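You operate a simulated robot arm through the tools that you are given. There is no shell and no other tool.

The job below is to be done with a simulated two-armed robot. You get a single attempt, and the scene is never put back.

JOB
Oil cover 26 with the brush, put it in the tray with the GOOD card and close the pan.
Fine: blue brush, oil from the pan, brush back; the card stands in the tray's slot; the other cover stays bare. Set down upright: blue oil brush. A coat counts when it lies all over at full strength: go over it till it gets no stronger.

Only the result counts: the job must be done as asked and must still hold three seconds after the hand-in. Knocking over, shifting, dropping, spilling or breaking anything else fails it. A push-on lid holds only when it is set on centred and level and pressed home; a screw cap is set on level and turned clockwise until tight.

ROBOT AND FRAMES
Two 7-joint arms with fingered hands on one trunk that stands fixed in place. Base frame: the origin is at the foot of the trunk, x ahead of it, y to its left, z up; the work surface is at about z = 0.884. Units: m, rad, N and s.
The left shoulder is at [0.05, 0.214, 0.869], the right one opposite. With the tool pointing down near the work surface each hand reaches from about 0.34 to 0.88 m from the base axis, measured 20 degrees to its own side. Payload 3 kg a hand.
The tool frame of a hand sits at the grasp point between the pads (the TCP): z along the fingers, y along the line on which they close. The tips reach 0.026 m beyond it. Largest opening 0.132 m; the body of the gripper starts 0.073 m behind the TCP. The gripper is a hand of 3 fingers: y runs from the thumb to the fingers, the wrist lies at [0, 0, -0.229] in the tool frame, and closing takes about 1.5 s.
Orientation is that of the tool frame in the base frame, as a unit quaternion [w, x, y, z]. With the fingers straight down and closing along the base's y, the tool's x points along the base's -x, its y along +y and its z along -z.

CONTROLS
- The arms move only by the tool send_rows. It takes "left_deltas", "right_deltas" or both (then of equal length, played together; a hand with none holds still); each is a list of rows, each a list of 3 entries, a list of its own where there are three numbers: the finger opening in m, from 0 to 0.132, then the shift along the tool's x, y, z in m, then the turn, a rotation vector about the tool's x, y, z in rad. In form: [[jaw, [tx, ty, tz], [rx, ry, rz]], ...]. A call has 1 to 20 rows; each row is the pose to reach, as a shift and turn from the pose commanded when the call began, along the tool's axes at that moment. A row lasts 0.2 s, in which the tool goes at most 0.05 m and 0.15 rad; a call with a longer step from one row to the next is refused whole, and so is a gripper value outside its range. Where a pose cannot be reached the arm comes as near as it can. A force on the tool above 40 N (or 10 N above the force at the start of the call, whichever is more), or a blocked arm, ends the call early, and 0.2 s more pass. Each finger travels about 0.072 m/s and halts on what it meets, pressing with about 25 N; the grip force reading is that of the motor and also rises with nothing between the fingers. The clock runs only during rows and for 0.2 s after the last one: add rows that repeat a pose to give the fingers time. It gives the time, the measured TCP pose, the force on the tool (base axes), the opening and the grip force at its end, in the units of the frame above (readings bear some noise), with the torque about the TCP (base axes, N m) and any sound that the robot's microphone picked up, and new pictures: "views" is both (left out), scene, wrist or none (wrist: the cameras of the hands that moved).
- Cameras (640 x 400 px; columns grow to the right, rows downward): "scene" is now at [0.0093, -0.053, 1.4957]; the picture's right is [-0.67, -0.74, 0.00], its down [-0.51, 0.46, -0.72] and it looks along [0.54, -0.48, -0.69] (base axes); focal length 273 px, centre (320, 200). "left" rides on the left gripper at [-0.062, 0.003, -0.092] in its tool frame; the picture's right is [-0.05, -1.00, 0.00], its down [0.83, -0.04, -0.56] and it looks along [0.55, -0.03, 0.83] (tool axes); focal length 230 px, centre (320, 200). "right" rides on the right gripper at [0.062, 0.003, -0.092] in its tool frame; the picture's right is [-0.05, 1.00, 0.00], its down [-0.83, -0.04, -0.56] and it looks along [-0.55, -0.03, 0.83] (tool axes); focal length 230 px, centre (320, 200). There is no depth. A picture from a camera that has moved, and an enlarged one, comes with that camera's place and axes in the base frame and with its lens.
- hand_shape(shape, hand): the hand has 3 fingers and takes this shape, open, in about a second: jaw (thumb against the fingers, like two jaws); tri (thumb and two fingers); tip (a fingertip pinch); poke (one finger out to press); point (the index stretched); flat (the hand flat); cup (the hand cupped); fist (a fist). The gripper value then closes the fingers along that shape, each until it touches; the sizes above hold for jaw. It gives what a move gives, with no picture.
- aim_head(pan, tilt): turns the head with the scene camera to pan (to the left, within 1.501 rad either way) and tilt (down, from -0.506 to 1.204), counted from straight ahead of the robot. It gives what a move gives, and a new picture of the scene camera.
- enlarge(camera, box): a new picture of the part [left, top, right, bottom] of that camera's present view, enlarged. It takes no simulated time.
- job_done(): hands the job in; it is judged then, once.

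Nothing tells you positions but the pictures and the camera data. Unless the task says otherwise, let go and move clear before handing in.

The tools are called as a command line: name --argument value ..., lists and objects as JSON in quotes. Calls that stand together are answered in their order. send_rows: Moves the arms, as the interface text tells. Its arguments: {"type":"object","properties":{"left_deltas":{"type":"array"},"right_deltas":{"type":"array"},"views":{"type":"string","enum":["both","scene","wrist","none"]}},"required":[]} The other tools are called the same way: hand_shape (shape, hand) gives the hand a shape; aim_head (pan, tilt) turns the head that bears the scene camera; enlarge (camera, box) takes an enlarged picture of a part of a camera's view; job_done () hands the job in.

At the start:

```text
clock: 0.0
left_ee_pos: [0.433, -0.0526, 1.1708]
left_orientation: [0.0, 0.267, 0.964, 0.0]
left_contact_force: [0.7, -0.1, 0.0]
left_ft_torque: [-0.04, -0.01, 0.01]
left_width: 0.1318
left_grip_force: 0.0
left_shape: jaw
right_ee_pos: [0.3528, -0.4008, 1.2509]
right_orientation: [0.0, 0.267, 0.964, 0.0]
right_contact_force: [-0.1, -0.3, -0.6]
right_ft_torque: [-0.02, 0.01, 0.02]
right_width: 0.1321
right_grip_force: 0.1
right_shape: jaw
head pan, tilt: [-0.731, 0.763]
```

scene: 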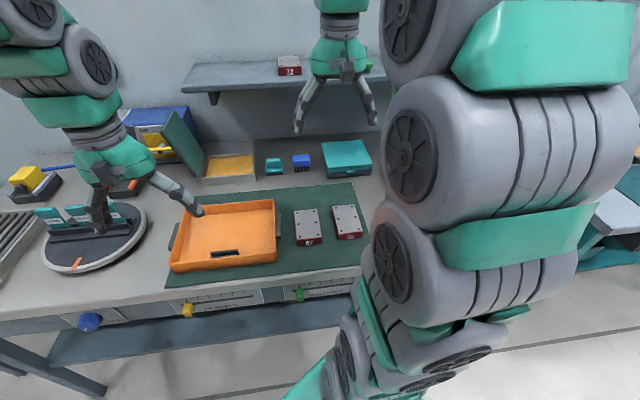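
right: 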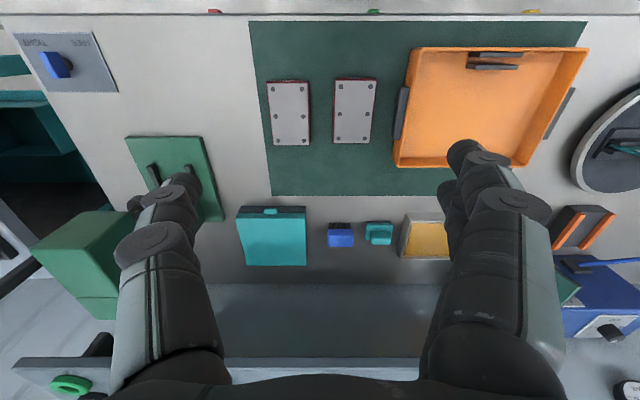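
left: 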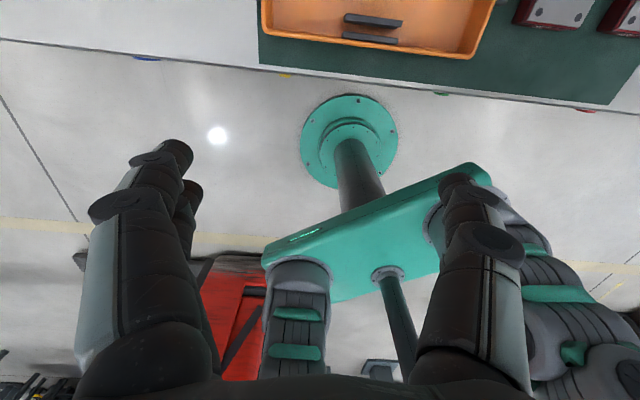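

I see a bench with an orange tray, two covers on a green mat, a blue box with a green lid, a yellow pan and a round card stand at the left. First I look closer at the parts.

enlarge --camera "scene" --box '[0, 90, 210, 290]'

enlarge --camera "scene" --box '[160, 130, 380, 290]'

enlarge --camera "right" --box '[220, 10, 640, 280]'

enlarge --camera "scene" --box '[180, 30, 400, 130]'

```text
2.00 times, centred on (105, 190) of scene
camera zoom: at [0.0093, -0.053, 1.4957], right [-0.67, -0.74, 0.0], down [-0.51, 0.46, -0.72], along [0.54, -0.48, -0.69], focal length 546 px, centre (750, 220)
```

zoom: 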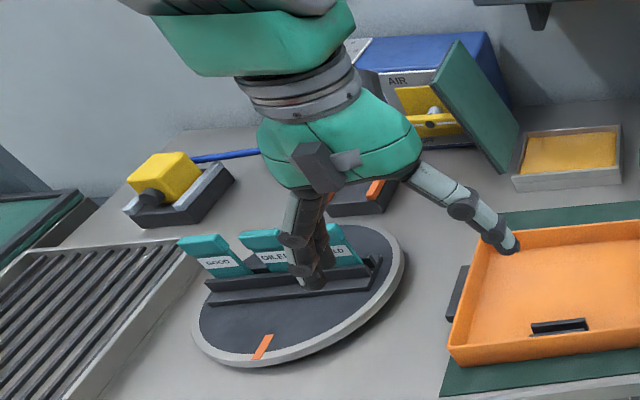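

```text
2.50 times, centred on (270, 210) of scene
camera zoom: at [0.0093, -0.053, 1.4957], right [-0.67, -0.74, 0.0], down [-0.51, 0.46, -0.72], along [0.54, -0.48, -0.69], focal length 682 px, centre (445, 175)
```

zoom: 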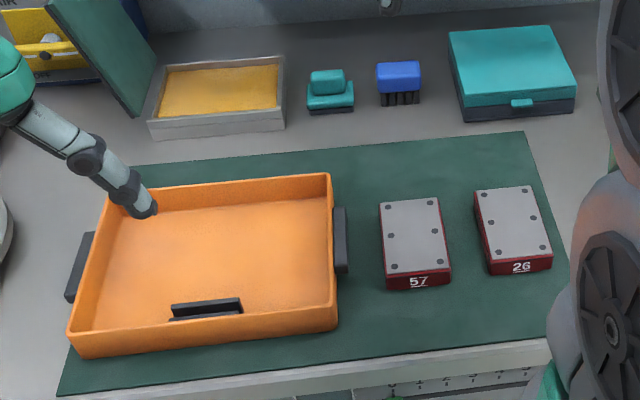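

```text
1.48 times, centred on (430, 145) of right
camera zoom: at [0.2997, -0.3656, 1.3434], right [0.56, 0.83, 0.0], down [0.69, -0.46, 0.56], along [0.46, -0.31, -0.83], focal length 341 px, centre (157, 282)
```

zoom: 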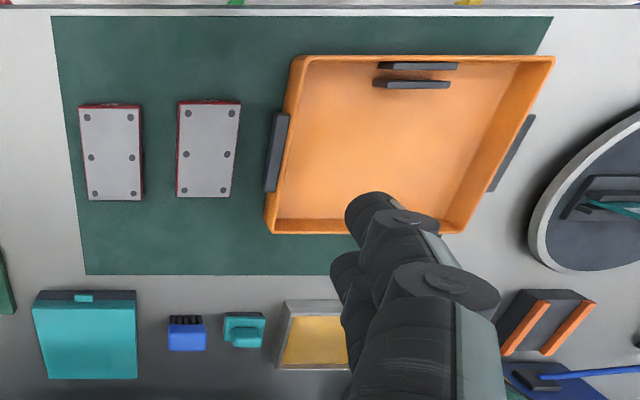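

```text
2.91 times, centred on (290, 80) of scene
camera zoom: at [0.0093, -0.053, 1.4957], right [-0.67, -0.74, 0.0], down [-0.51, 0.46, -0.72], along [0.54, -0.48, -0.69], focal length 793 px, centre (407, 549)
```

zoom: 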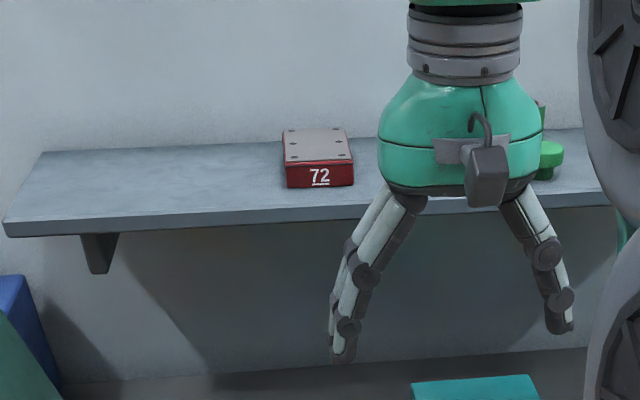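

The tray, covers, pan and brush stand to the robot's front right; the left hand hides the cards. I turn the head a little to see the rest.

aim_head --pan -0.3 --tilt 0.6

```text
clock: 0.9
left_ee_pos: [0.4337, -0.0516, 1.1705]
left_orientation: [0.0, 0.267, 0.964, 0.0]
left_contact_force: [1.2, 0.2, -0.6]
left_ft_torque: [0.02, -0.03, 0.02]
left_width: 0.132
left_grip_force: 0.0
left_shape: jaw
right_ee_pos: [0.3521, -0.401, 1.2518]
right_orientation: [0.0, 0.267, 0.964, 0.0]
right_contact_force: [0.0, -0.3, 0.7]
right_ft_torque: [0.03, 0.0, 0.01]
right_width: 0.132
right_grip_force: 0.0
right_shape: jaw
head pan, tilt: [-0.3, 0.6]
```

scene: 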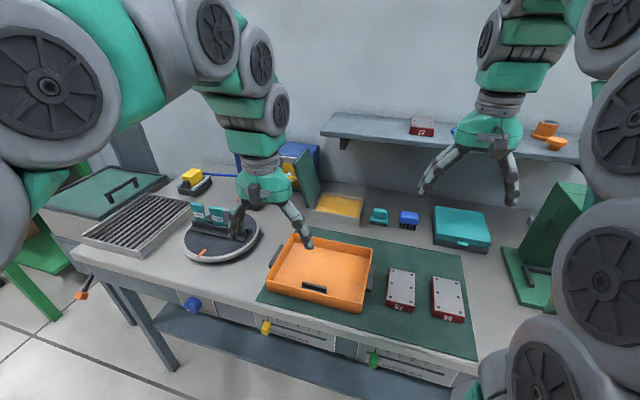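

I move the left hand off to the left so that the cards and the pan's lid come into view.

send_rows --left_deltas '[[0.132, [0.03, 0.033, 0], [0, 0, 0]], [0.132, [0.06, 0.066, 0], [0, 0, 0]], [0.132, [0.09, 0.099, 0], [0, 0, 0]], [0.132, [0.12, 0.132, 0], [0, 0, 0]], [0.132, [0.15, 0.165, 0], [0, 0, 0]], [0.132, [0.18, 0.198, 0], [0, 0, 0]], [0.132, [0.21, 0.231, 0], [0, 0, 0]], [0.132, [0.24, 0.264, 0], [0, 0, 0]], [0.132, [0.27, 0.297, 0], [0, 0, 0]]]' --views "both"

```text
clock: 2.9
left_ee_pos: [0.3549, 0.343, 1.1699]
left_orientation: [0.0, 0.267, 0.964, 0.0]
left_contact_force: [0.2, 0.0, -0.8]
left_ft_torque: [-0.01, 0.01, -0.02]
left_width: 0.1318
left_grip_force: 0.0
left_shape: jaw
right_ee_pos: [0.3516, -0.401, 1.2513]
right_orientation: [0.0, 0.266, 0.964, -0.001]
right_contact_force: [0.4, -0.5, -0.7]
right_ft_torque: [-0.01, 0.01, -0.01]
right_width: 0.1322
right_grip_force: 0.1
right_shape: jaw
head pan, tilt: [-0.3, 0.6]
camera left: at [0.4099, 0.3141, 1.2613], right [-0.47, -0.88, 0.0], down [-0.73, 0.39, 0.55], along [-0.49, 0.26, -0.83], focal length 230 px, centre (320, 200)
```

scene: 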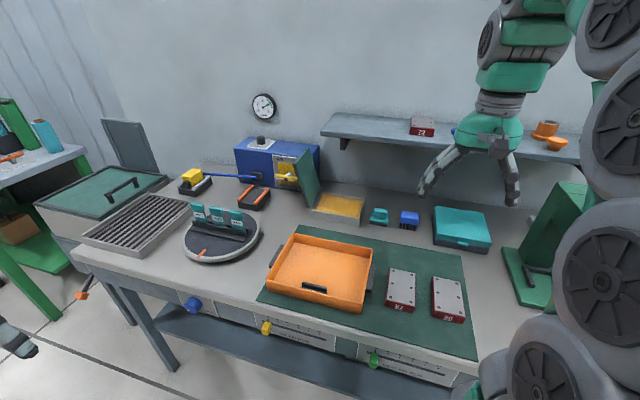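
left: 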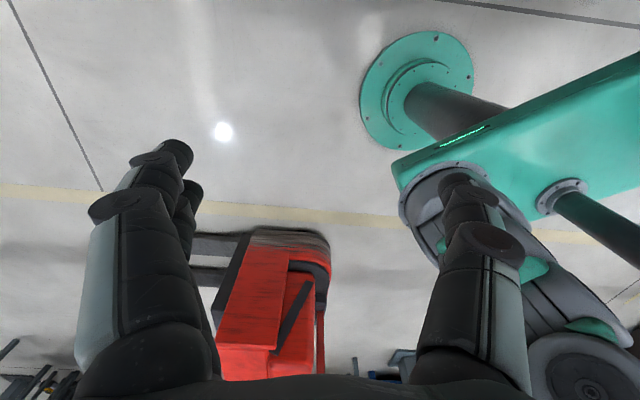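

Now the cards and the pan with its lid are clear. I enlarge them.

enlarge --camera "scene" --box '[160, 160, 300, 280]'

enlarge --camera "scene" --box '[270, 130, 500, 260]'

enlarge --camera "scene" --box '[240, 220, 500, 360]'

```text
3.33 times, centred on (230, 220) of scene
camera zoom: at [0.0324, -0.0241, 1.5096], right [-0.3, -0.96, 0.0], down [-0.54, 0.17, -0.83], along [0.79, -0.24, -0.56], focal length 909 px, centre (620, 133)
```

zoom: 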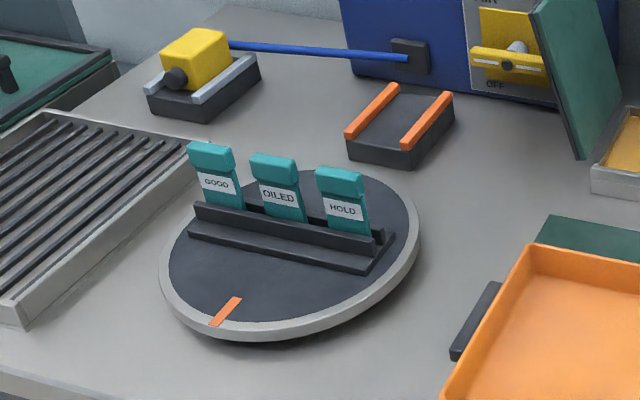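

```text
2.78 times, centred on (385, 195) of scene
camera zoom: at [0.0324, -0.0241, 1.5096], right [-0.3, -0.96, 0.0], down [-0.54, 0.17, -0.83], along [0.79, -0.24, -0.56], focal length 759 px, centre (139, 214)
```

zoom: 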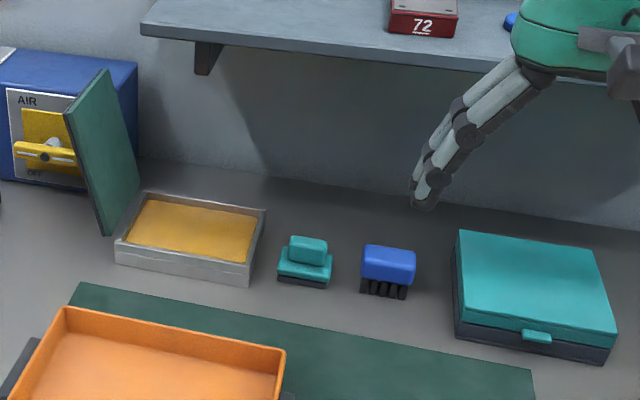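

```text
2.46 times, centred on (370, 290) of scene
camera zoom: at [0.0324, -0.0241, 1.5096], right [-0.3, -0.96, 0.0], down [-0.54, 0.17, -0.83], along [0.79, -0.24, -0.56], focal length 671 px, centre (197, -22)
```

zoom: 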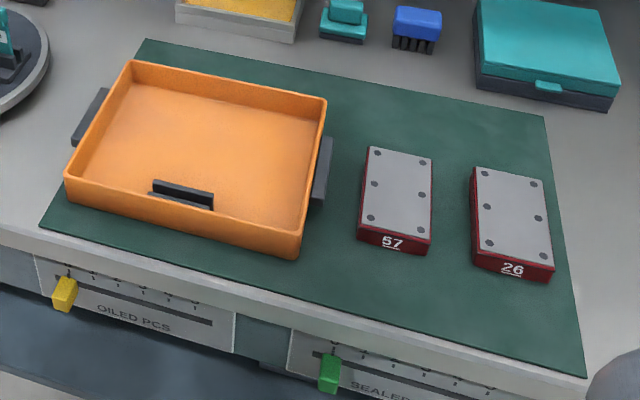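

I take the cover 26 to be at about (0.36, -0.47), the brush at (0.65, -0.54), the pan at (0.81, -0.34) with its lid hinged on its left side, and the GOOD card at (0.85, 0.15). Next I bring the right hand lower and nearer the brush to look from there.

send_rows --right_deltas '[[0.132, [-0.028, 0.0063, 0.033], [0, 0, 0.01]], [0.132, [-0.055, 0.0127, 0.067], [0, 0, 0.02]], [0.132, [-0.083, 0.019, 0.1], [0, 0, 0.03]], [0.132, [-0.111, 0.0253, 0.133], [0, 0, 0.04]], [0.132, [-0.138, 0.032, 0.167], [0, 0, 0.05]], [0.132, [-0.166, 0.038, 0.2], [0, 0, 0.05]]]' --views "both"

```text
clock: 4.3
left_ee_pos: [0.3551, 0.3428, 1.17]
left_orientation: [0.0, 0.266, 0.964, 0.0]
left_contact_force: [-0.2, -0.4, -0.6]
left_ft_torque: [0.0, 0.04, 0.02]
left_width: 0.1319
left_grip_force: 0.1
left_shape: jaw
right_ee_pos: [0.5145, -0.4545, 1.0519]
right_orientation: [0.001, 0.29, 0.957, 0.0]
right_contact_force: [0.8, -0.6, -0.1]
right_ft_torque: [-0.02, -0.04, 0.02]
right_width: 0.1319
right_grip_force: 0.0
right_shape: jaw
head pan, tilt: [-0.3, 0.6]
camera right: at [0.4641, -0.4166, 1.1429], right [0.6, 0.8, 0.0], down [0.66, -0.5, 0.56], along [0.45, -0.33, -0.83], focal length 230 px, centre (320, 200)
```

scene: 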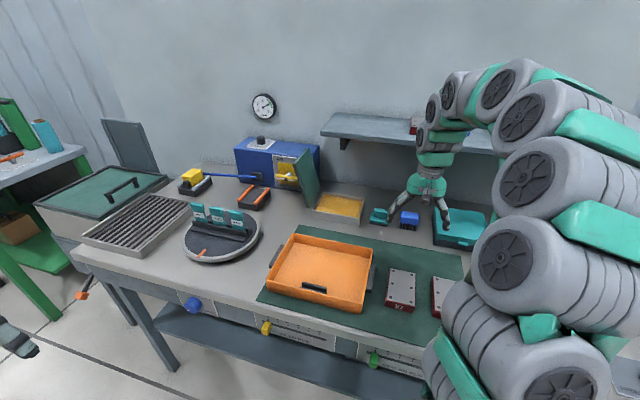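
right: 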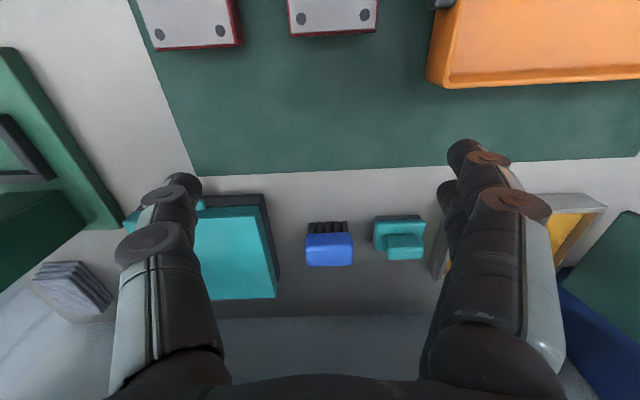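

enlarge --camera "right" --box '[270, 190, 450, 290]'

enlarge --camera "scene" --box '[300, 90, 540, 260]'

```text
3.56 times, centred on (360, 240) of right
camera zoom: at [0.4641, -0.4166, 1.1429], right [0.6, 0.8, 0.0], down [0.66, -0.5, 0.56], along [0.45, -0.33, -0.83], focal length 818 px, centre (178, 58)
```

zoom: 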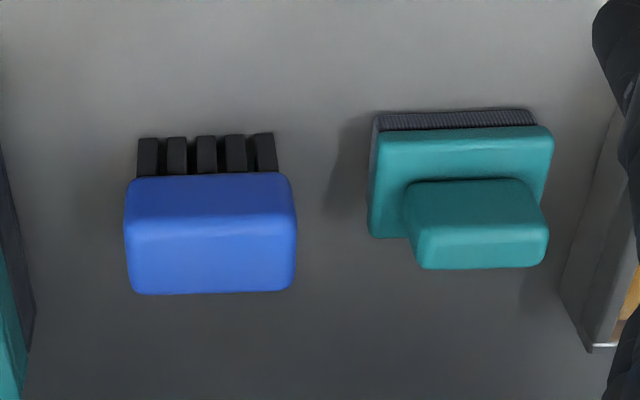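

```text
2.35 times, centred on (420, 175) of scene
camera zoom: at [0.0325, -0.0242, 1.5096], right [-0.3, -0.96, 0.0], down [-0.54, 0.17, -0.83], along [0.79, -0.24, -0.56], focal length 642 px, centre (85, 259)
```

zoom: 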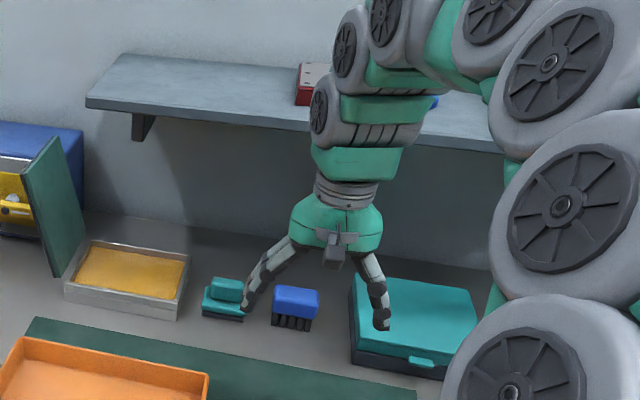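

The brush stands at about (0.651, -0.541), its blue block from z 0.912 to 0.938. The shelf starts just above and behind it (front at about 0.865 along the bench depth, z 1.18), so I tilt the hand forward before reaching in.

send_rows --right_deltas '[[0.12, [0, 0, 0], [0, -0.15, 0]], [0.11, [0, 0, 0], [0, -0.3, 0]], [0.1, [0, 0, 0], [0, -0.45, 0]], [0.09, [0, 0, 0], [0, -0.6, 0]], [0.09, [0, 0, 0], [0, -0.6, 0]]]' --views "both"

```text
clock: 5.5
left_ee_pos: [0.3549, 0.3434, 1.1701]
left_orientation: [0.0, 0.267, 0.964, 0.0]
left_contact_force: [0.4, -0.7, -0.1]
left_ft_torque: [-0.05, 0.0, 0.02]
left_width: 0.1319
left_grip_force: 0.0
left_shape: jaw
right_ee_pos: [0.5152, -0.4535, 1.0506]
right_orientation: [0.283, 0.278, 0.914, -0.086]
right_contact_force: [-1.2, 0.4, -0.4]
right_ft_torque: [-0.02, 0.01, 0.0]
right_width: 0.0901
right_grip_force: 0.1
right_shape: jaw
head pan, tilt: [-0.3, 0.6]
camera right: at [0.4288, -0.3932, 1.0921], right [0.59, 0.81, 0.03], down [0.28, -0.24, 0.93], along [0.75, -0.54, -0.37], focal length 230 px, centre (320, 200)
```

scene: 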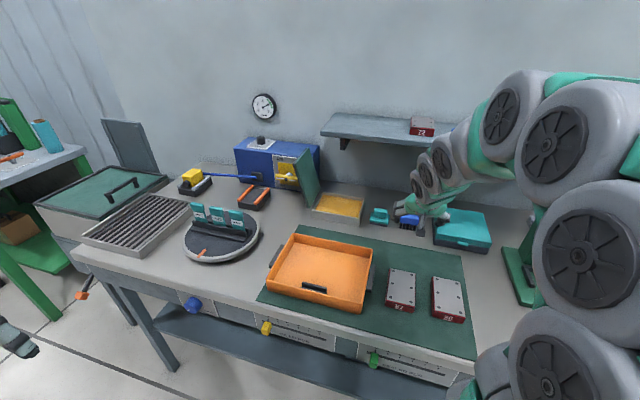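
right: 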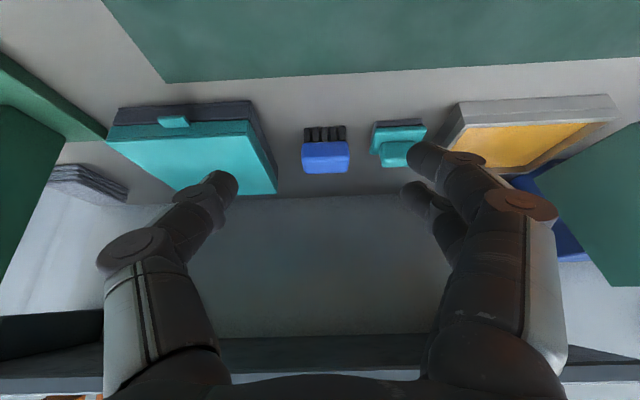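

send_rows --right_deltas '[[0.09, [-0.019, 0.0005, 0.029], [0, 0, 0]], [0.09, [-0.038, 0.001, 0.058], [0, 0, 0]], [0.09, [-0.058, 0.0016, 0.0875], [0, 0, 0]], [0.09, [-0.077, 0.002, 0.1166], [0, 0, 0]], [0.09, [-0.0962, 0.0027, 0.1458], [0, 0, 0]], [0.09, [-0.0962, 0.0027, 0.1458], [0, 0, 0]]]' --views "both"

```text
clock: 6.9
left_ee_pos: [0.3544, 0.3435, 1.1707]
left_orientation: [0.0, 0.267, 0.964, 0.001]
left_contact_force: [0.0, -0.4, 0.3]
left_ft_torque: [0.02, 0.0, -0.01]
left_width: 0.1319
left_grip_force: 0.0
left_shape: jaw
right_ee_pos: [0.6485, -0.5412, 0.9856]
right_orientation: [0.283, 0.277, 0.914, -0.085]
right_contact_force: [-0.3, 0.9, 1.0]
right_ft_torque: [-0.01, 0.0, -0.03]
right_width: 0.0904
right_grip_force: 0.1
right_shape: jaw
head pan, tilt: [-0.3, 0.6]
camera right: at [0.5646, -0.4816, 1.0266], right [0.59, 0.81, 0.03], down [0.28, -0.24, 0.93], along [0.75, -0.54, -0.37], focal length 230 px, centre (320, 200)
```

scene: 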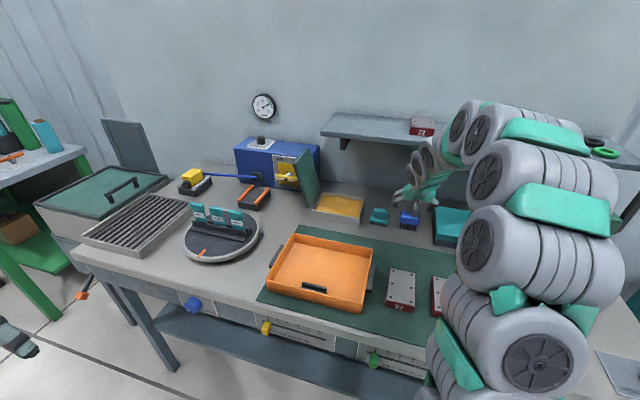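
right: 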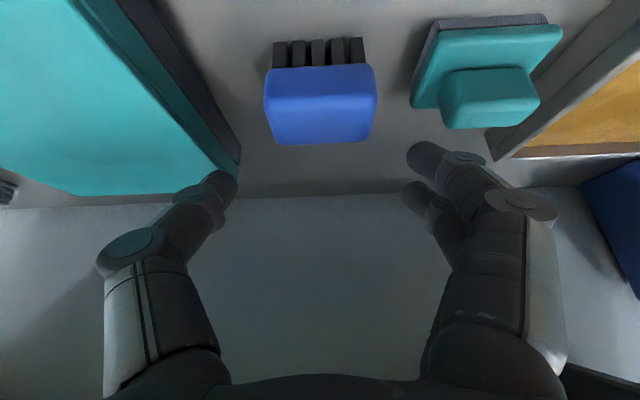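

send_rows --right_deltas '[[0.076, [0, 0, 0], [0, 0, 0]], [0.076, [0.007, 0.0004, 0.0135], [0, 0, 0]], [0.076, [0.0147, 0.0008, 0.027], [0, 0, 0]], [0.076, [0.0147, 0.0008, 0.027], [0, 0, 0]]]' --views "wrist"

enlarge --camera "scene" --box '[360, 180, 460, 250]'

```text
clock: 7.9
left_ee_pos: [0.356, 0.3424, 1.1692]
left_orientation: [-0.001, 0.267, 0.964, 0.0]
left_contact_force: [0.3, 0.2, -0.1]
left_ft_torque: [0.04, 0.0, 0.0]
left_width: 0.1318
left_grip_force: 0.1
left_shape: jaw
right_ee_pos: [0.6517, -0.543, 0.9559]
right_orientation: [0.284, 0.278, 0.914, -0.086]
right_contact_force: [-0.6, -1.0, 0.1]
right_ft_torque: [-0.03, 0.01, -0.02]
right_width: 0.0769
right_grip_force: 0.2
right_shape: jaw
head pan, tilt: [-0.3, 0.6]
camera right: at [0.5676, -0.4822, 0.9963], right [0.59, 0.81, 0.03], down [0.28, -0.24, 0.93], along [0.75, -0.54, -0.37], focal length 230 px, centre (320, 200)
```

right: 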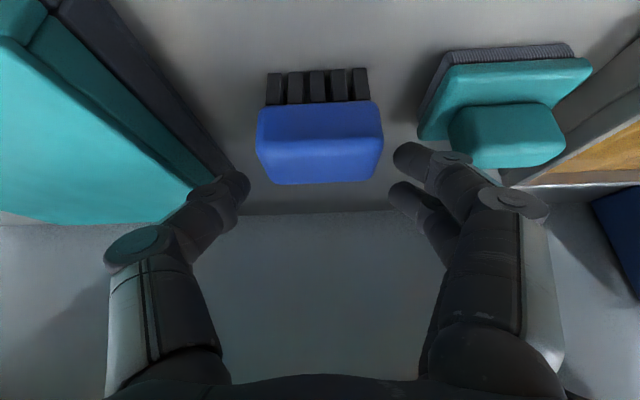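

```text
5.71 times, centred on (410, 215) of scene
camera zoom: at [0.0324, -0.0241, 1.5096], right [-0.3, -0.96, 0.0], down [-0.54, 0.17, -0.83], along [0.79, -0.24, -0.56], focal length 1558 px, centre (-194, 114)
```

zoom: 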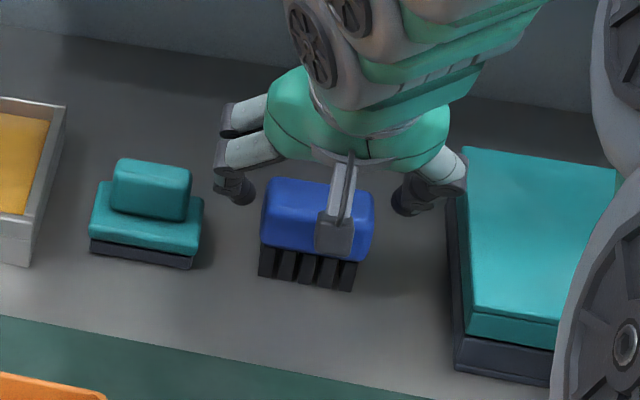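

The fingers straddle the blue block with clearance to the teal stamp. I go down to z 0.927 and close.

send_rows --right_deltas '[[0.076, [0.008, 0, 0.0116], [0, 0, 0]], [0.076, [0.0158, 0, 0.0231], [0, 0, 0]], [0.076, [0.0158, 0, 0.0231], [0, 0, 0]]]' --views "wrist"

enlarge --camera "scene" --box '[360, 180, 460, 250]'

```text
clock: 8.7
left_ee_pos: [0.3549, 0.344, 1.17]
left_orientation: [0.0, 0.266, 0.964, 0.0]
left_contact_force: [-1.3, -0.2, -0.3]
left_ft_torque: [-0.02, -0.01, 0.01]
left_width: 0.1319
left_grip_force: 0.0
left_shape: jaw
right_ee_pos: [0.6516, -0.541, 0.9275]
right_orientation: [0.283, 0.278, 0.914, -0.086]
right_contact_force: [0.7, -0.2, 0.7]
right_ft_torque: [0.03, 0.02, -0.03]
right_width: 0.0765
right_grip_force: 0.1
right_shape: jaw
head pan, tilt: [-0.3, 0.6]
camera right: at [0.568, -0.4815, 0.9683], right [0.59, 0.81, 0.03], down [0.28, -0.24, 0.93], along [0.75, -0.54, -0.37], focal length 230 px, centre (320, 200)
```

right: 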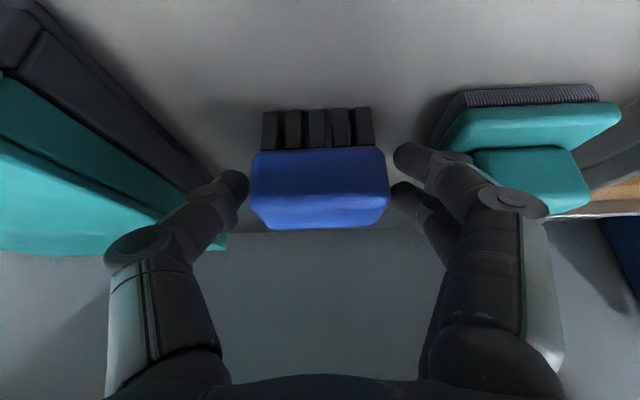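

```text
5.71 times, centred on (410, 215) of scene
camera zoom: at [0.0324, -0.0241, 1.5096], right [-0.3, -0.96, 0.0], down [-0.54, 0.17, -0.83], along [0.79, -0.24, -0.56], focal length 1558 px, centre (-194, 114)
```

zoom: 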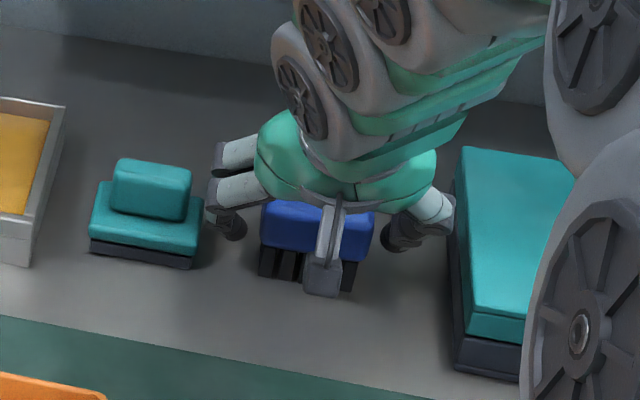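

send_rows --right_deltas '[[0.05, [0, 0, 0], [0, 0, 0]], [0.03, [0, 0, 0], [0, 0, 0]], [0.03, [0, 0, 0], [0, 0, 0]], [0.03, [0, 0, 0], [0, 0, 0]], [0.03, [0, 0, 0], [0, 0, 0]]]' --views "wrist"

```text
clock: 9.9
left_ee_pos: [0.3553, 0.3424, 1.1694]
left_orientation: [0.0, 0.267, 0.964, 0.0]
left_contact_force: [0.9, 0.2, 0.3]
left_ft_torque: [0.03, 0.0, 0.02]
left_width: 0.1319
left_grip_force: 0.0
left_shape: jaw
right_ee_pos: [0.6522, -0.5418, 0.927]
right_orientation: [0.284, 0.277, 0.914, -0.086]
right_contact_force: [-0.7, -0.1, -0.1]
right_ft_torque: [-0.01, -0.03, -0.02]
right_width: 0.0577
right_grip_force: 25.2
right_shape: jaw
head pan, tilt: [-0.3, 0.6]
camera right: at [0.5681, -0.4816, 0.9683], right [0.59, 0.81, 0.03], down [0.28, -0.24, 0.93], along [0.75, -0.54, -0.37], focal length 230 px, centre (320, 200)
```

right: 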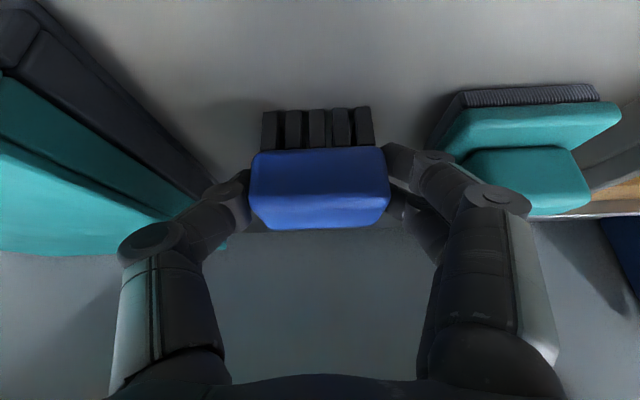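

The brush is held at a width of 0.058. I lift it straight up.

send_rows --right_deltas '[[0.03, [-0.0113, 0, -0.0165], [0, 0, 0]], [0.03, [-0.0226, 0, -0.033], [0, 0, 0]], [0.03, [-0.0339, 0, -0.0495], [0, 0, 0]], [0.03, [-0.0452, 0, -0.066], [0, 0, 0]], [0.03, [-0.0565, 0, -0.0825], [0, 0, 0]]]' --views "both"

enlarge --camera "scene" --box '[290, 150, 470, 270]'

```text
clock: 11.1
left_ee_pos: [0.3552, 0.3431, 1.17]
left_orientation: [0.0, 0.266, 0.964, 0.0]
left_contact_force: [-1.1, 0.2, -0.2]
left_ft_torque: [0.01, -0.03, -0.02]
left_width: 0.1318
left_grip_force: 0.1
left_shape: jaw
right_ee_pos: [0.6544, -0.5425, 1.0269]
right_orientation: [0.283, 0.278, 0.914, -0.085]
right_contact_force: [-0.6, 0.0, -0.1]
right_ft_torque: [0.02, 0.02, 0.01]
right_width: 0.0577
right_grip_force: 25.5
right_shape: jaw
head pan, tilt: [-0.3, 0.6]
camera right: at [0.5683, -0.4816, 1.0678], right [0.59, 0.81, 0.03], down [0.28, -0.24, 0.93], along [0.75, -0.54, -0.37], focal length 230 px, centre (320, 200)
```

scene: 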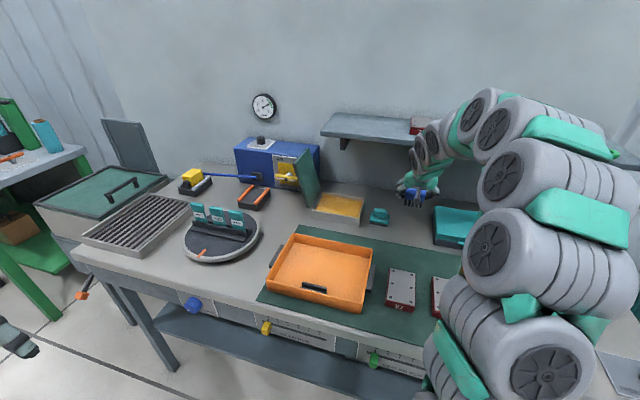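
right: 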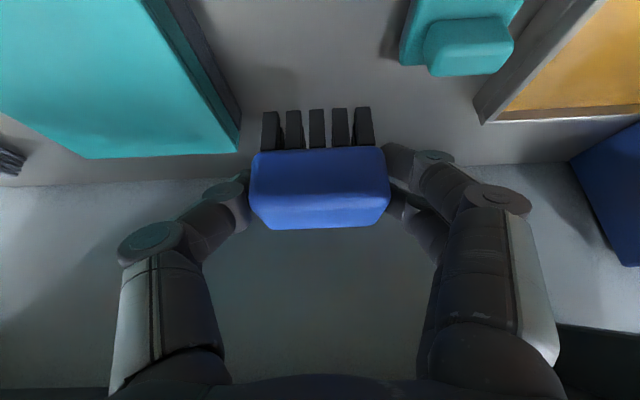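

```text
3.33 times, centred on (380, 210) of scene
camera zoom: at [0.0324, -0.0241, 1.5096], right [-0.3, -0.96, 0.0], down [-0.54, 0.17, -0.83], along [0.79, -0.24, -0.56], focal length 909 px, centre (120, 167)
```

zoom: 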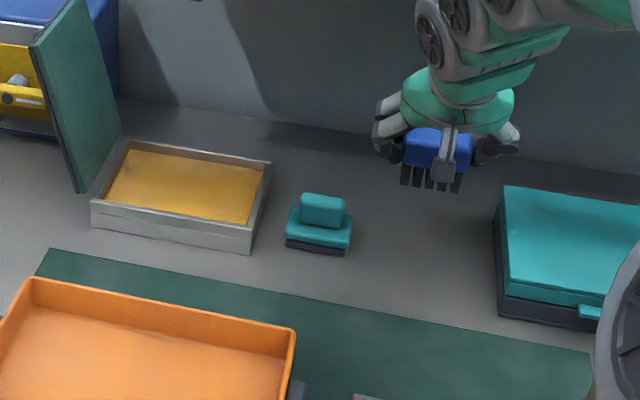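

The brush hangs straight in the hand. I carry it across over the pan (about (0.798, -0.337)) at a safe height.

send_rows --right_deltas '[[0.03, [0.0013, 0.036, 0.0038], [0, 0, 0]], [0.03, [0.0026, 0.0717, 0.0076], [0, 0, 0]], [0.03, [0.0039, 0.1076, 0.0114], [0, 0, 0]], [0.03, [0.0052, 0.1435, 0.0152], [0, 0, 0]], [0.03, [0.0065, 0.1793, 0.019], [0, 0, 0]], [0.03, [0.0078, 0.2152, 0.0228], [0, 0, 0]], [0.03, [0.0091, 0.2511, 0.0266], [0, 0, 0]], [0.03, [0.0091, 0.2511, 0.0266], [0, 0, 0]]]' --views "both"

enlarge --camera "scene" --box '[270, 130, 450, 250]'

```text
clock: 12.9
left_ee_pos: [0.3552, 0.3424, 1.1704]
left_orientation: [0.0, 0.266, 0.964, 0.0]
left_contact_force: [0.7, 0.8, 0.3]
left_ft_torque: [0.02, 0.0, -0.04]
left_width: 0.1316
left_grip_force: 0.0
left_shape: jaw
right_ee_pos: [0.7996, -0.3361, 1.0003]
right_orientation: [0.283, 0.278, 0.914, -0.086]
right_contact_force: [-0.3, 0.5, -0.8]
right_ft_torque: [0.0, -0.01, -0.04]
right_width: 0.0576
right_grip_force: 24.8
right_shape: jaw
head pan, tilt: [-0.3, 0.6]
camera right: at [0.7147, -0.2759, 1.0408], right [0.59, 0.81, 0.03], down [0.28, -0.24, 0.93], along [0.75, -0.54, -0.37], focal length 230 px, centre (320, 200)
```

scene: 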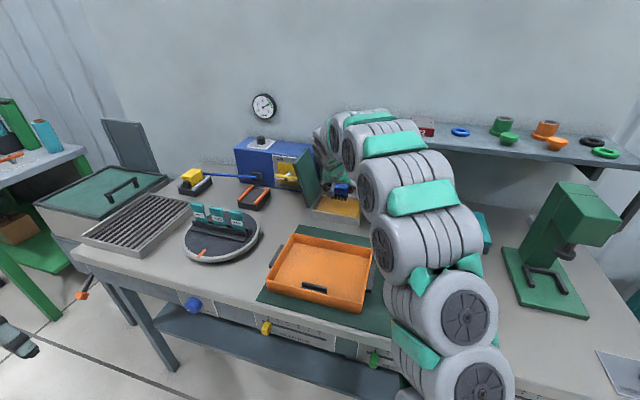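
right: 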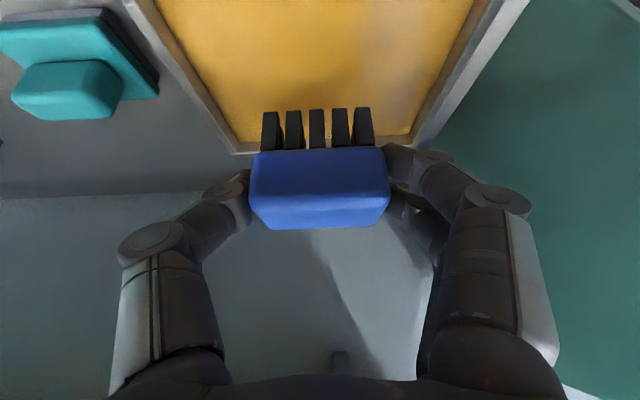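

```text
3.33 times, centred on (360, 190) of scene
camera zoom: at [0.0325, -0.0241, 1.5096], right [-0.3, -0.96, 0.0], down [-0.54, 0.17, -0.83], along [0.79, -0.24, -0.56], focal length 909 px, centre (187, 233)
```

zoom: 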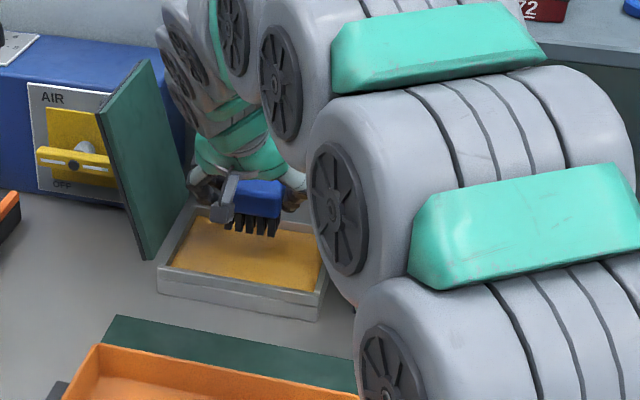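

send_rows --right_deltas '[[0.03, [0.01, 0, 0.0145], [0, 0, 0]], [0.03, [0.0198, 0, 0.0289], [0, 0, 0]], [0.03, [0.0243, 0, 0.0355], [0, 0, 0]], [0.03, [0.026, 0, 0.038], [0, 0, 0]]]' --views "wrist"

enlarge --camera "scene" --box '[300, 170, 390, 230]'

```text
clock: 13.9
left_ee_pos: [0.3547, 0.3437, 1.1694]
left_orientation: [0.001, 0.266, 0.964, 0.0]
left_contact_force: [-0.1, -1.1, 0.9]
left_ft_torque: [0.0, -0.02, 0.04]
left_width: 0.1316
left_grip_force: 0.0
left_shape: jaw
right_ee_pos: [0.7981, -0.3382, 0.9546]
right_orientation: [0.283, 0.278, 0.914, -0.087]
right_contact_force: [0.1, -0.6, -0.8]
right_ft_torque: [-0.01, 0.0, 0.0]
right_width: 0.0574
right_grip_force: 25.3
right_shape: jaw
head pan, tilt: [-0.3, 0.6]
camera right: at [0.714, -0.2773, 0.995], right [0.59, 0.81, 0.03], down [0.28, -0.24, 0.93], along [0.75, -0.54, -0.37], focal length 230 px, centre (320, 200)
```

right: 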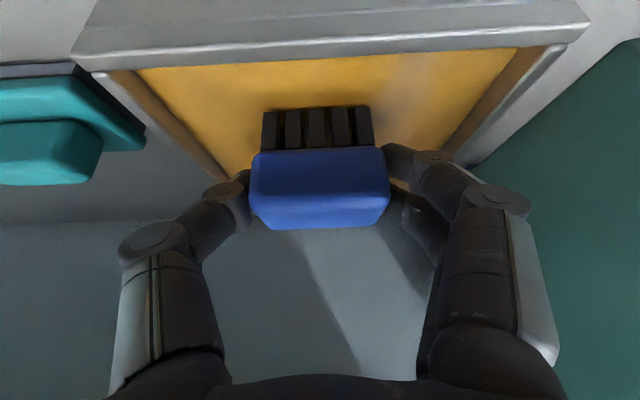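

```text
6.67 times, centred on (345, 200) of scene
camera zoom: at [0.0324, -0.0241, 1.5096], right [-0.3, -0.96, 0.0], down [-0.54, 0.17, -0.83], along [0.79, -0.24, -0.56], focal length 1818 px, centre (153, 200)
```

zoom: 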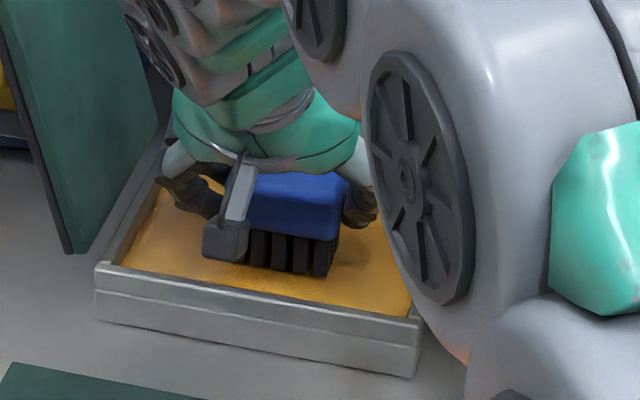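

enlarge --camera "right" --box '[220, 80, 420, 200]'

```text
3.20 times, centred on (320, 140) of right
camera zoom: at [0.714, -0.2773, 0.995], right [0.59, 0.81, 0.03], down [0.28, -0.24, 0.93], along [0.75, -0.54, -0.37], focal length 736 px, centre (320, 392)
```

zoom: 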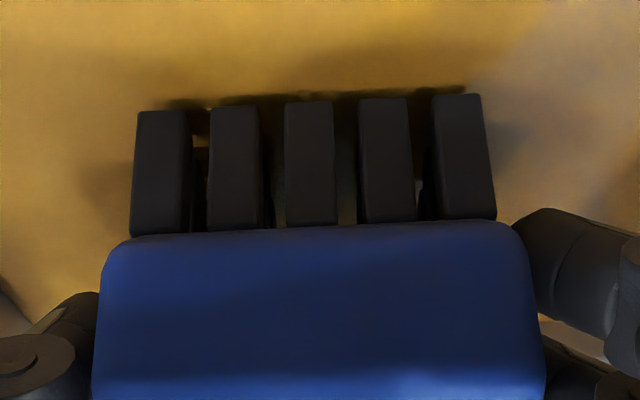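

The bristles are just over the oil. I lower a few millimetres more, watching the force.

send_rows --right_deltas '[[0.03, [0.0017, 0, 0.0025], [0, 0, 0]], [0.03, [0.0034, 0, 0.005], [0, 0, 0]], [0.03, [0.0034, 0, 0.005], [0, 0, 0]]]' --views "none"

enlarge --camera "right" --box '[220, 80, 420, 200]'

```text
clock: 14.7
left_ee_pos: [0.3549, 0.3426, 1.1703]
left_orientation: [0.0, 0.266, 0.964, 0.0]
left_contact_force: [0.2, 0.3, 0.5]
left_ft_torque: [-0.02, 0.01, 0.02]
left_width: 0.1319
left_grip_force: 0.2
left_shape: jaw
right_ee_pos: [0.7992, -0.3365, 0.9482]
right_orientation: [0.283, 0.277, 0.914, -0.085]
right_contact_force: [-0.1, 0.3, 8.0]
right_ft_torque: [-0.05, -0.06, -0.01]
right_width: 0.0579
right_grip_force: 24.7
right_shape: jaw
head pan, tilt: [-0.3, 0.6]
```

```text
3.20 times, centred on (320, 140) of right
camera zoom: at [0.7143, -0.277, 0.9895], right [0.59, 0.81, 0.03], down [0.28, -0.24, 0.93], along [0.76, -0.54, -0.37], focal length 736 px, centre (320, 392)
```

zoom: 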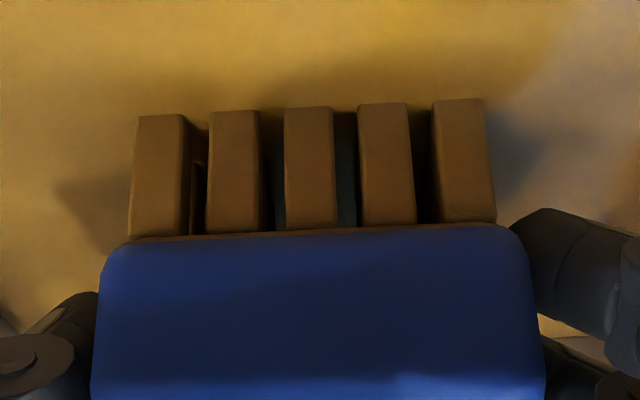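

The bristles turned amber: the brush is loaded, with 8 N of contact. I lift it and carry it past the covers to above cover 26.

send_rows --right_deltas '[[0.03, [0, 0, 0], [0, 0, 0]], [0.03, [-0.0198, 0, -0.0289], [0, 0, 0]], [0.03, [-0.0396, 0, -0.0578], [0, 0, 0]], [0.03, [-0.0258, -0.0397, -0.0672], [0, 0, 0]], [0.03, [-0.0121, -0.0793, -0.0766], [0, 0, 0]], [0.03, [0.0017, -0.119, -0.0861], [0, 0, 0]], [0.03, [0.0155, -0.1587, -0.0955], [0, 0, 0]], [0.03, [0.0292, -0.1983, -0.1049], [0, 0, 0]], [0.03, [0.043, -0.238, -0.1143], [0, 0, 0]], [0.03, [0.0568, -0.2777, -0.1237], [0, 0, 0]], [0.03, [0.0706, -0.3173, -0.1332], [0, 0, 0]], [0.03, [0.0843, -0.357, -0.1426], [0, 0, 0]], [0.03, [0.1136, -0.3575, -0.1627], [0, 0, 0]], [0.03, [0.143, -0.358, -0.1827], [0, 0, 0]], [0.03, [0.1723, -0.3585, -0.2028], [0, 0, 0]], [0.03, [0.2016, -0.359, -0.2228], [0, 0, 0]], [0.03, [0.2016, -0.359, -0.2228], [0, 0, 0]]]' --views "both"

```text
clock: 18.3
left_ee_pos: [0.3561, 0.3424, 1.1697]
left_orientation: [0.001, 0.266, 0.964, 0.0]
left_contact_force: [0.5, 0.6, 0.3]
left_ft_torque: [-0.01, -0.02, 0.02]
left_width: 0.1322
left_grip_force: 0.1
left_shape: jaw
right_ee_pos: [0.3864, -0.493, 1.0187]
right_orientation: [0.283, 0.278, 0.914, -0.086]
right_contact_force: [0.6, -0.4, -1.2]
right_ft_torque: [-0.02, 0.02, -0.01]
right_width: 0.0576
right_grip_force: 25.0
right_shape: jaw
right hand out of reach, approached as far as the arm can: row 16, 17
head pan, tilt: [-0.3, 0.6]
camera right: at [0.3022, -0.4317, 1.0588], right [0.59, 0.81, 0.03], down [0.28, -0.24, 0.93], along [0.75, -0.54, -0.37], focal length 230 px, centre (320, 200)
```

scene: 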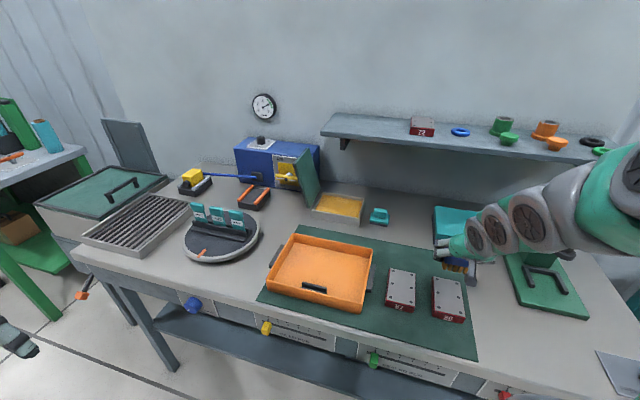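
right: 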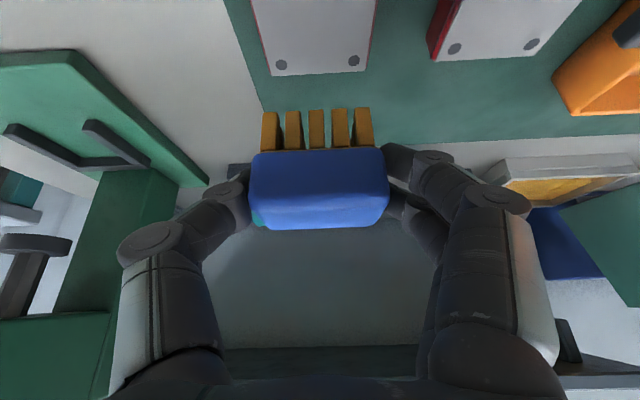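

The arm cannot pull in this close with the hand tilted along the bench depth (stopped at (0.386, -0.493)). I back out a little and will turn the hand to point leftwards, so that the wrist lies to the right of the cover.

send_rows --right_deltas '[[0.03, [-0.0305, 0, 0.0087], [0, 0, 0]], [0.03, [-0.0609, 0, 0.0174], [0, 0, 0]], [0.03, [-0.0609, 0, 0.0174], [0, 0, 0]]]' --views "none"

```text
clock: 19.1
left_ee_pos: [0.3553, 0.3422, 1.1699]
left_orientation: [-0.001, 0.266, 0.964, 0.0]
left_contact_force: [-0.5, 0.3, -0.6]
left_ft_torque: [0.0, 0.0, -0.01]
left_width: 0.132
left_grip_force: 0.0
left_shape: jaw
right_ee_pos: [0.4374, -0.5245, 1.0373]
right_orientation: [0.283, 0.278, 0.914, -0.086]
right_contact_force: [-0.1, -0.2, -1.3]
right_ft_torque: [0.02, -0.01, -0.01]
right_width: 0.0575
right_grip_force: 24.7
right_shape: jaw
head pan, tilt: [-0.3, 0.6]
```

send_rows --right_deltas '[[0.03, [0, 0, 0], [-0.0808, 0, -0.118]], [0.03, [0, 0, 0], [-0.1616, 0, -0.236]], [0.03, [0, 0, 0], [-0.2424, 0, -0.354]], [0.03, [0, 0, 0], [-0.3232, 0, -0.472]], [0.03, [0, 0, 0], [-0.404, 0, -0.59]]]' --views "scene"

```text
clock: 20.3
left_ee_pos: [0.3567, 0.3441, 1.1694]
left_orientation: [0.001, 0.266, 0.964, 0.0]
left_contact_force: [0.1, -1.0, 0.1]
left_ft_torque: [0.03, 0.0, -0.01]
left_width: 0.1322
left_grip_force: 0.0
left_shape: jaw
right_ee_pos: [0.4362, -0.5256, 1.0371]
right_orientation: [0.295, -0.062, 0.953, 0.021]
right_contact_force: [-0.1, 0.1, -0.8]
right_ft_torque: [0.0, 0.01, 0.03]
right_width: 0.0574
right_grip_force: 24.7
right_shape: jaw
head pan, tilt: [-0.3, 0.6]
```

scene: 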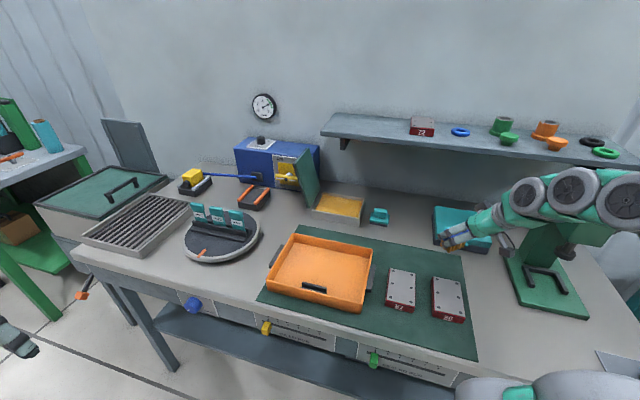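

send_rows --right_deltas '[[0.03, [0.0197, 0.0211, -0.0135], [-0.0806, 0, -0.1176]], [0.03, [0.0395, 0.0423, -0.0269], [-0.1612, 0, -0.2352]], [0.03, [0.0592, 0.0634, -0.0404], [-0.2418, 0, -0.3528]], [0.03, [0.0592, 0.0634, -0.0404], [-0.3224, 0, -0.4704]], [0.03, [0.0592, 0.0634, -0.0404], [-0.403, 0, -0.588]], [0.03, [0.0592, 0.0634, -0.0404], [-0.4836, 0, -0.7056]], [0.03, [0.0592, 0.0634, -0.0404], [-0.4836, 0, -0.7056]]]' --views "both"

```text
clock: 21.9
left_ee_pos: [0.3548, 0.3441, 1.1695]
left_orientation: [0.0, 0.267, 0.964, 0.0]
left_contact_force: [0.3, 0.6, 0.4]
left_ft_torque: [-0.02, 0.01, 0.01]
left_width: 0.1319
left_grip_force: 0.1
left_shape: jaw
right_ee_pos: [0.363, -0.4578, 1.0445]
right_orientation: [0.258, -0.447, 0.845, 0.139]
right_contact_force: [-0.6, -0.3, -0.9]
right_ft_torque: [0.01, -0.03, 0.0]
right_width: 0.0573
right_grip_force: 24.9
right_shape: jaw
right hand out of reach, approached as far as the arm can: row 6, 7
head pan, tilt: [-0.3, 0.6]
camera right: at [0.3025, -0.5397, 1.086], right [-0.8, 0.6, 0.03], down [0.25, 0.29, 0.93], along [0.54, 0.75, -0.38], focal length 230 px, centre (320, 200)
```

scene: 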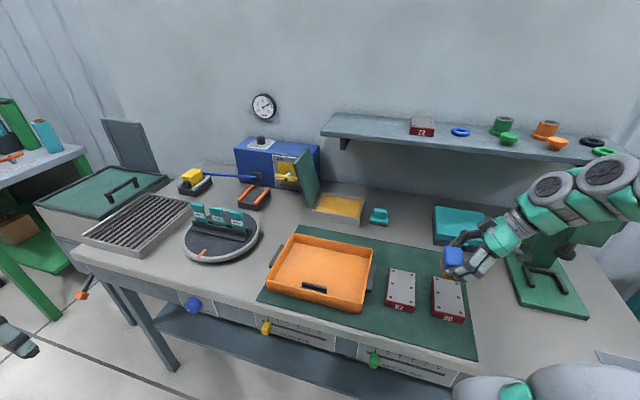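
right: 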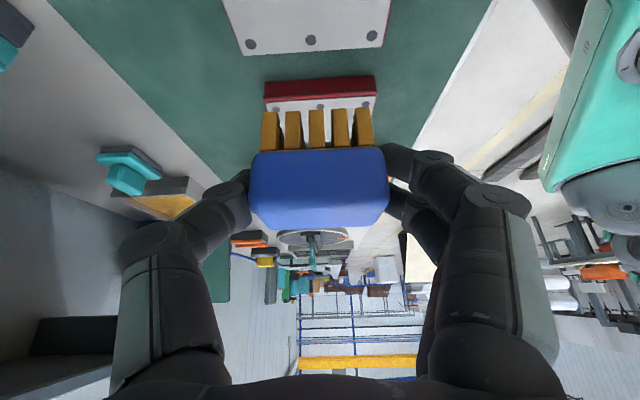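

The hand now points left with the wrist right of the cover, but the last few degrees are out of reach. I turn back about 15 degrees and settle over the cover's centre at z 1.0.

send_rows --right_deltas '[[0.03, [0, 0, 0], [0.0728, 0, 0.1077]], [0.03, [0, 0, 0], [0.1456, -0.001, 0.2153]], [0.03, [0.0185, -0.0018, 0.0142], [0.1456, -0.001, 0.2153]], [0.03, [0.037, -0.0037, 0.0285], [0.1456, -0.001, 0.2153]], [0.03, [0.037, -0.0037, 0.0285], [0.1456, -0.001, 0.2153]]]' --views "both"

enlarge --camera "scene" --box '[380, 220, 500, 340]'

```text
clock: 23.1
left_ee_pos: [0.3553, 0.3429, 1.1691]
left_orientation: [0.0, 0.266, 0.964, 0.001]
left_contact_force: [-0.3, -1.2, 0.4]
left_ft_torque: [-0.01, 0.0, 0.0]
left_width: 0.1319
left_grip_force: 0.1
left_shape: jaw
right_ee_pos: [0.3573, -0.4702, 0.9994]
right_orientation: [0.277, -0.337, 0.894, 0.106]
right_contact_force: [-0.4, -1.1, -0.7]
right_ft_torque: [-0.01, 0.01, 0.01]
right_width: 0.0572
right_grip_force: 25.3
right_shape: jaw
head pan, tilt: [-0.3, 0.6]
camera right: at [0.2771, -0.5359, 1.0405], right [-0.63, 0.78, 0.03], down [0.31, 0.21, 0.93], along [0.72, 0.59, -0.37], focal length 230 px, centre (320, 200)
```

scene: 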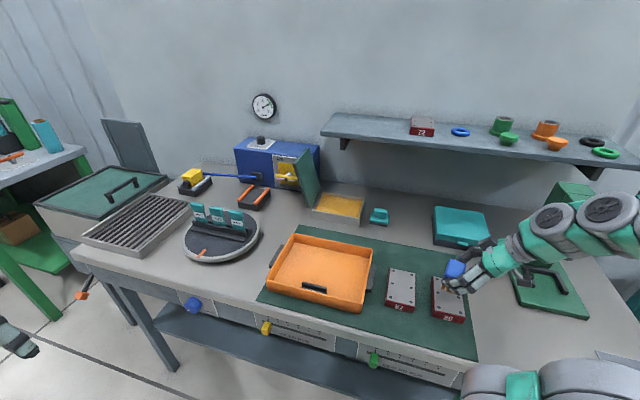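
right: 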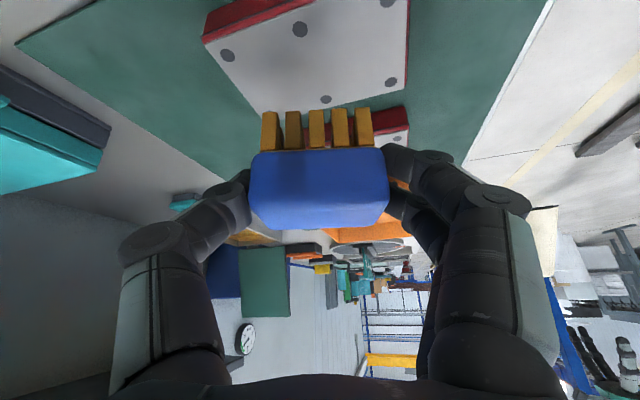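

```text
3.33 times, centred on (440, 280) of scene
camera zoom: at [0.0324, -0.0241, 1.5096], right [-0.3, -0.96, 0.0], down [-0.54, 0.17, -0.83], along [0.79, -0.24, -0.56], focal length 909 px, centre (-80, -67)
```

zoom: 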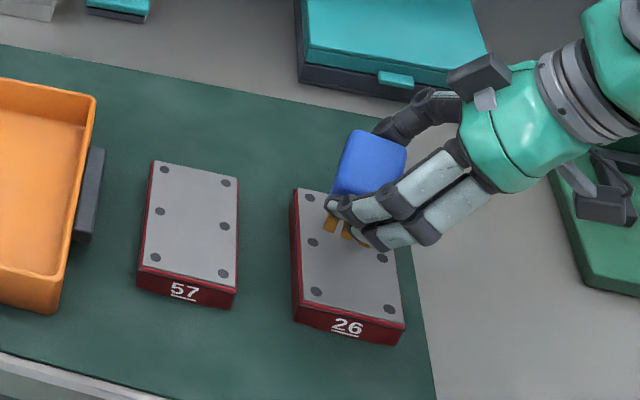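

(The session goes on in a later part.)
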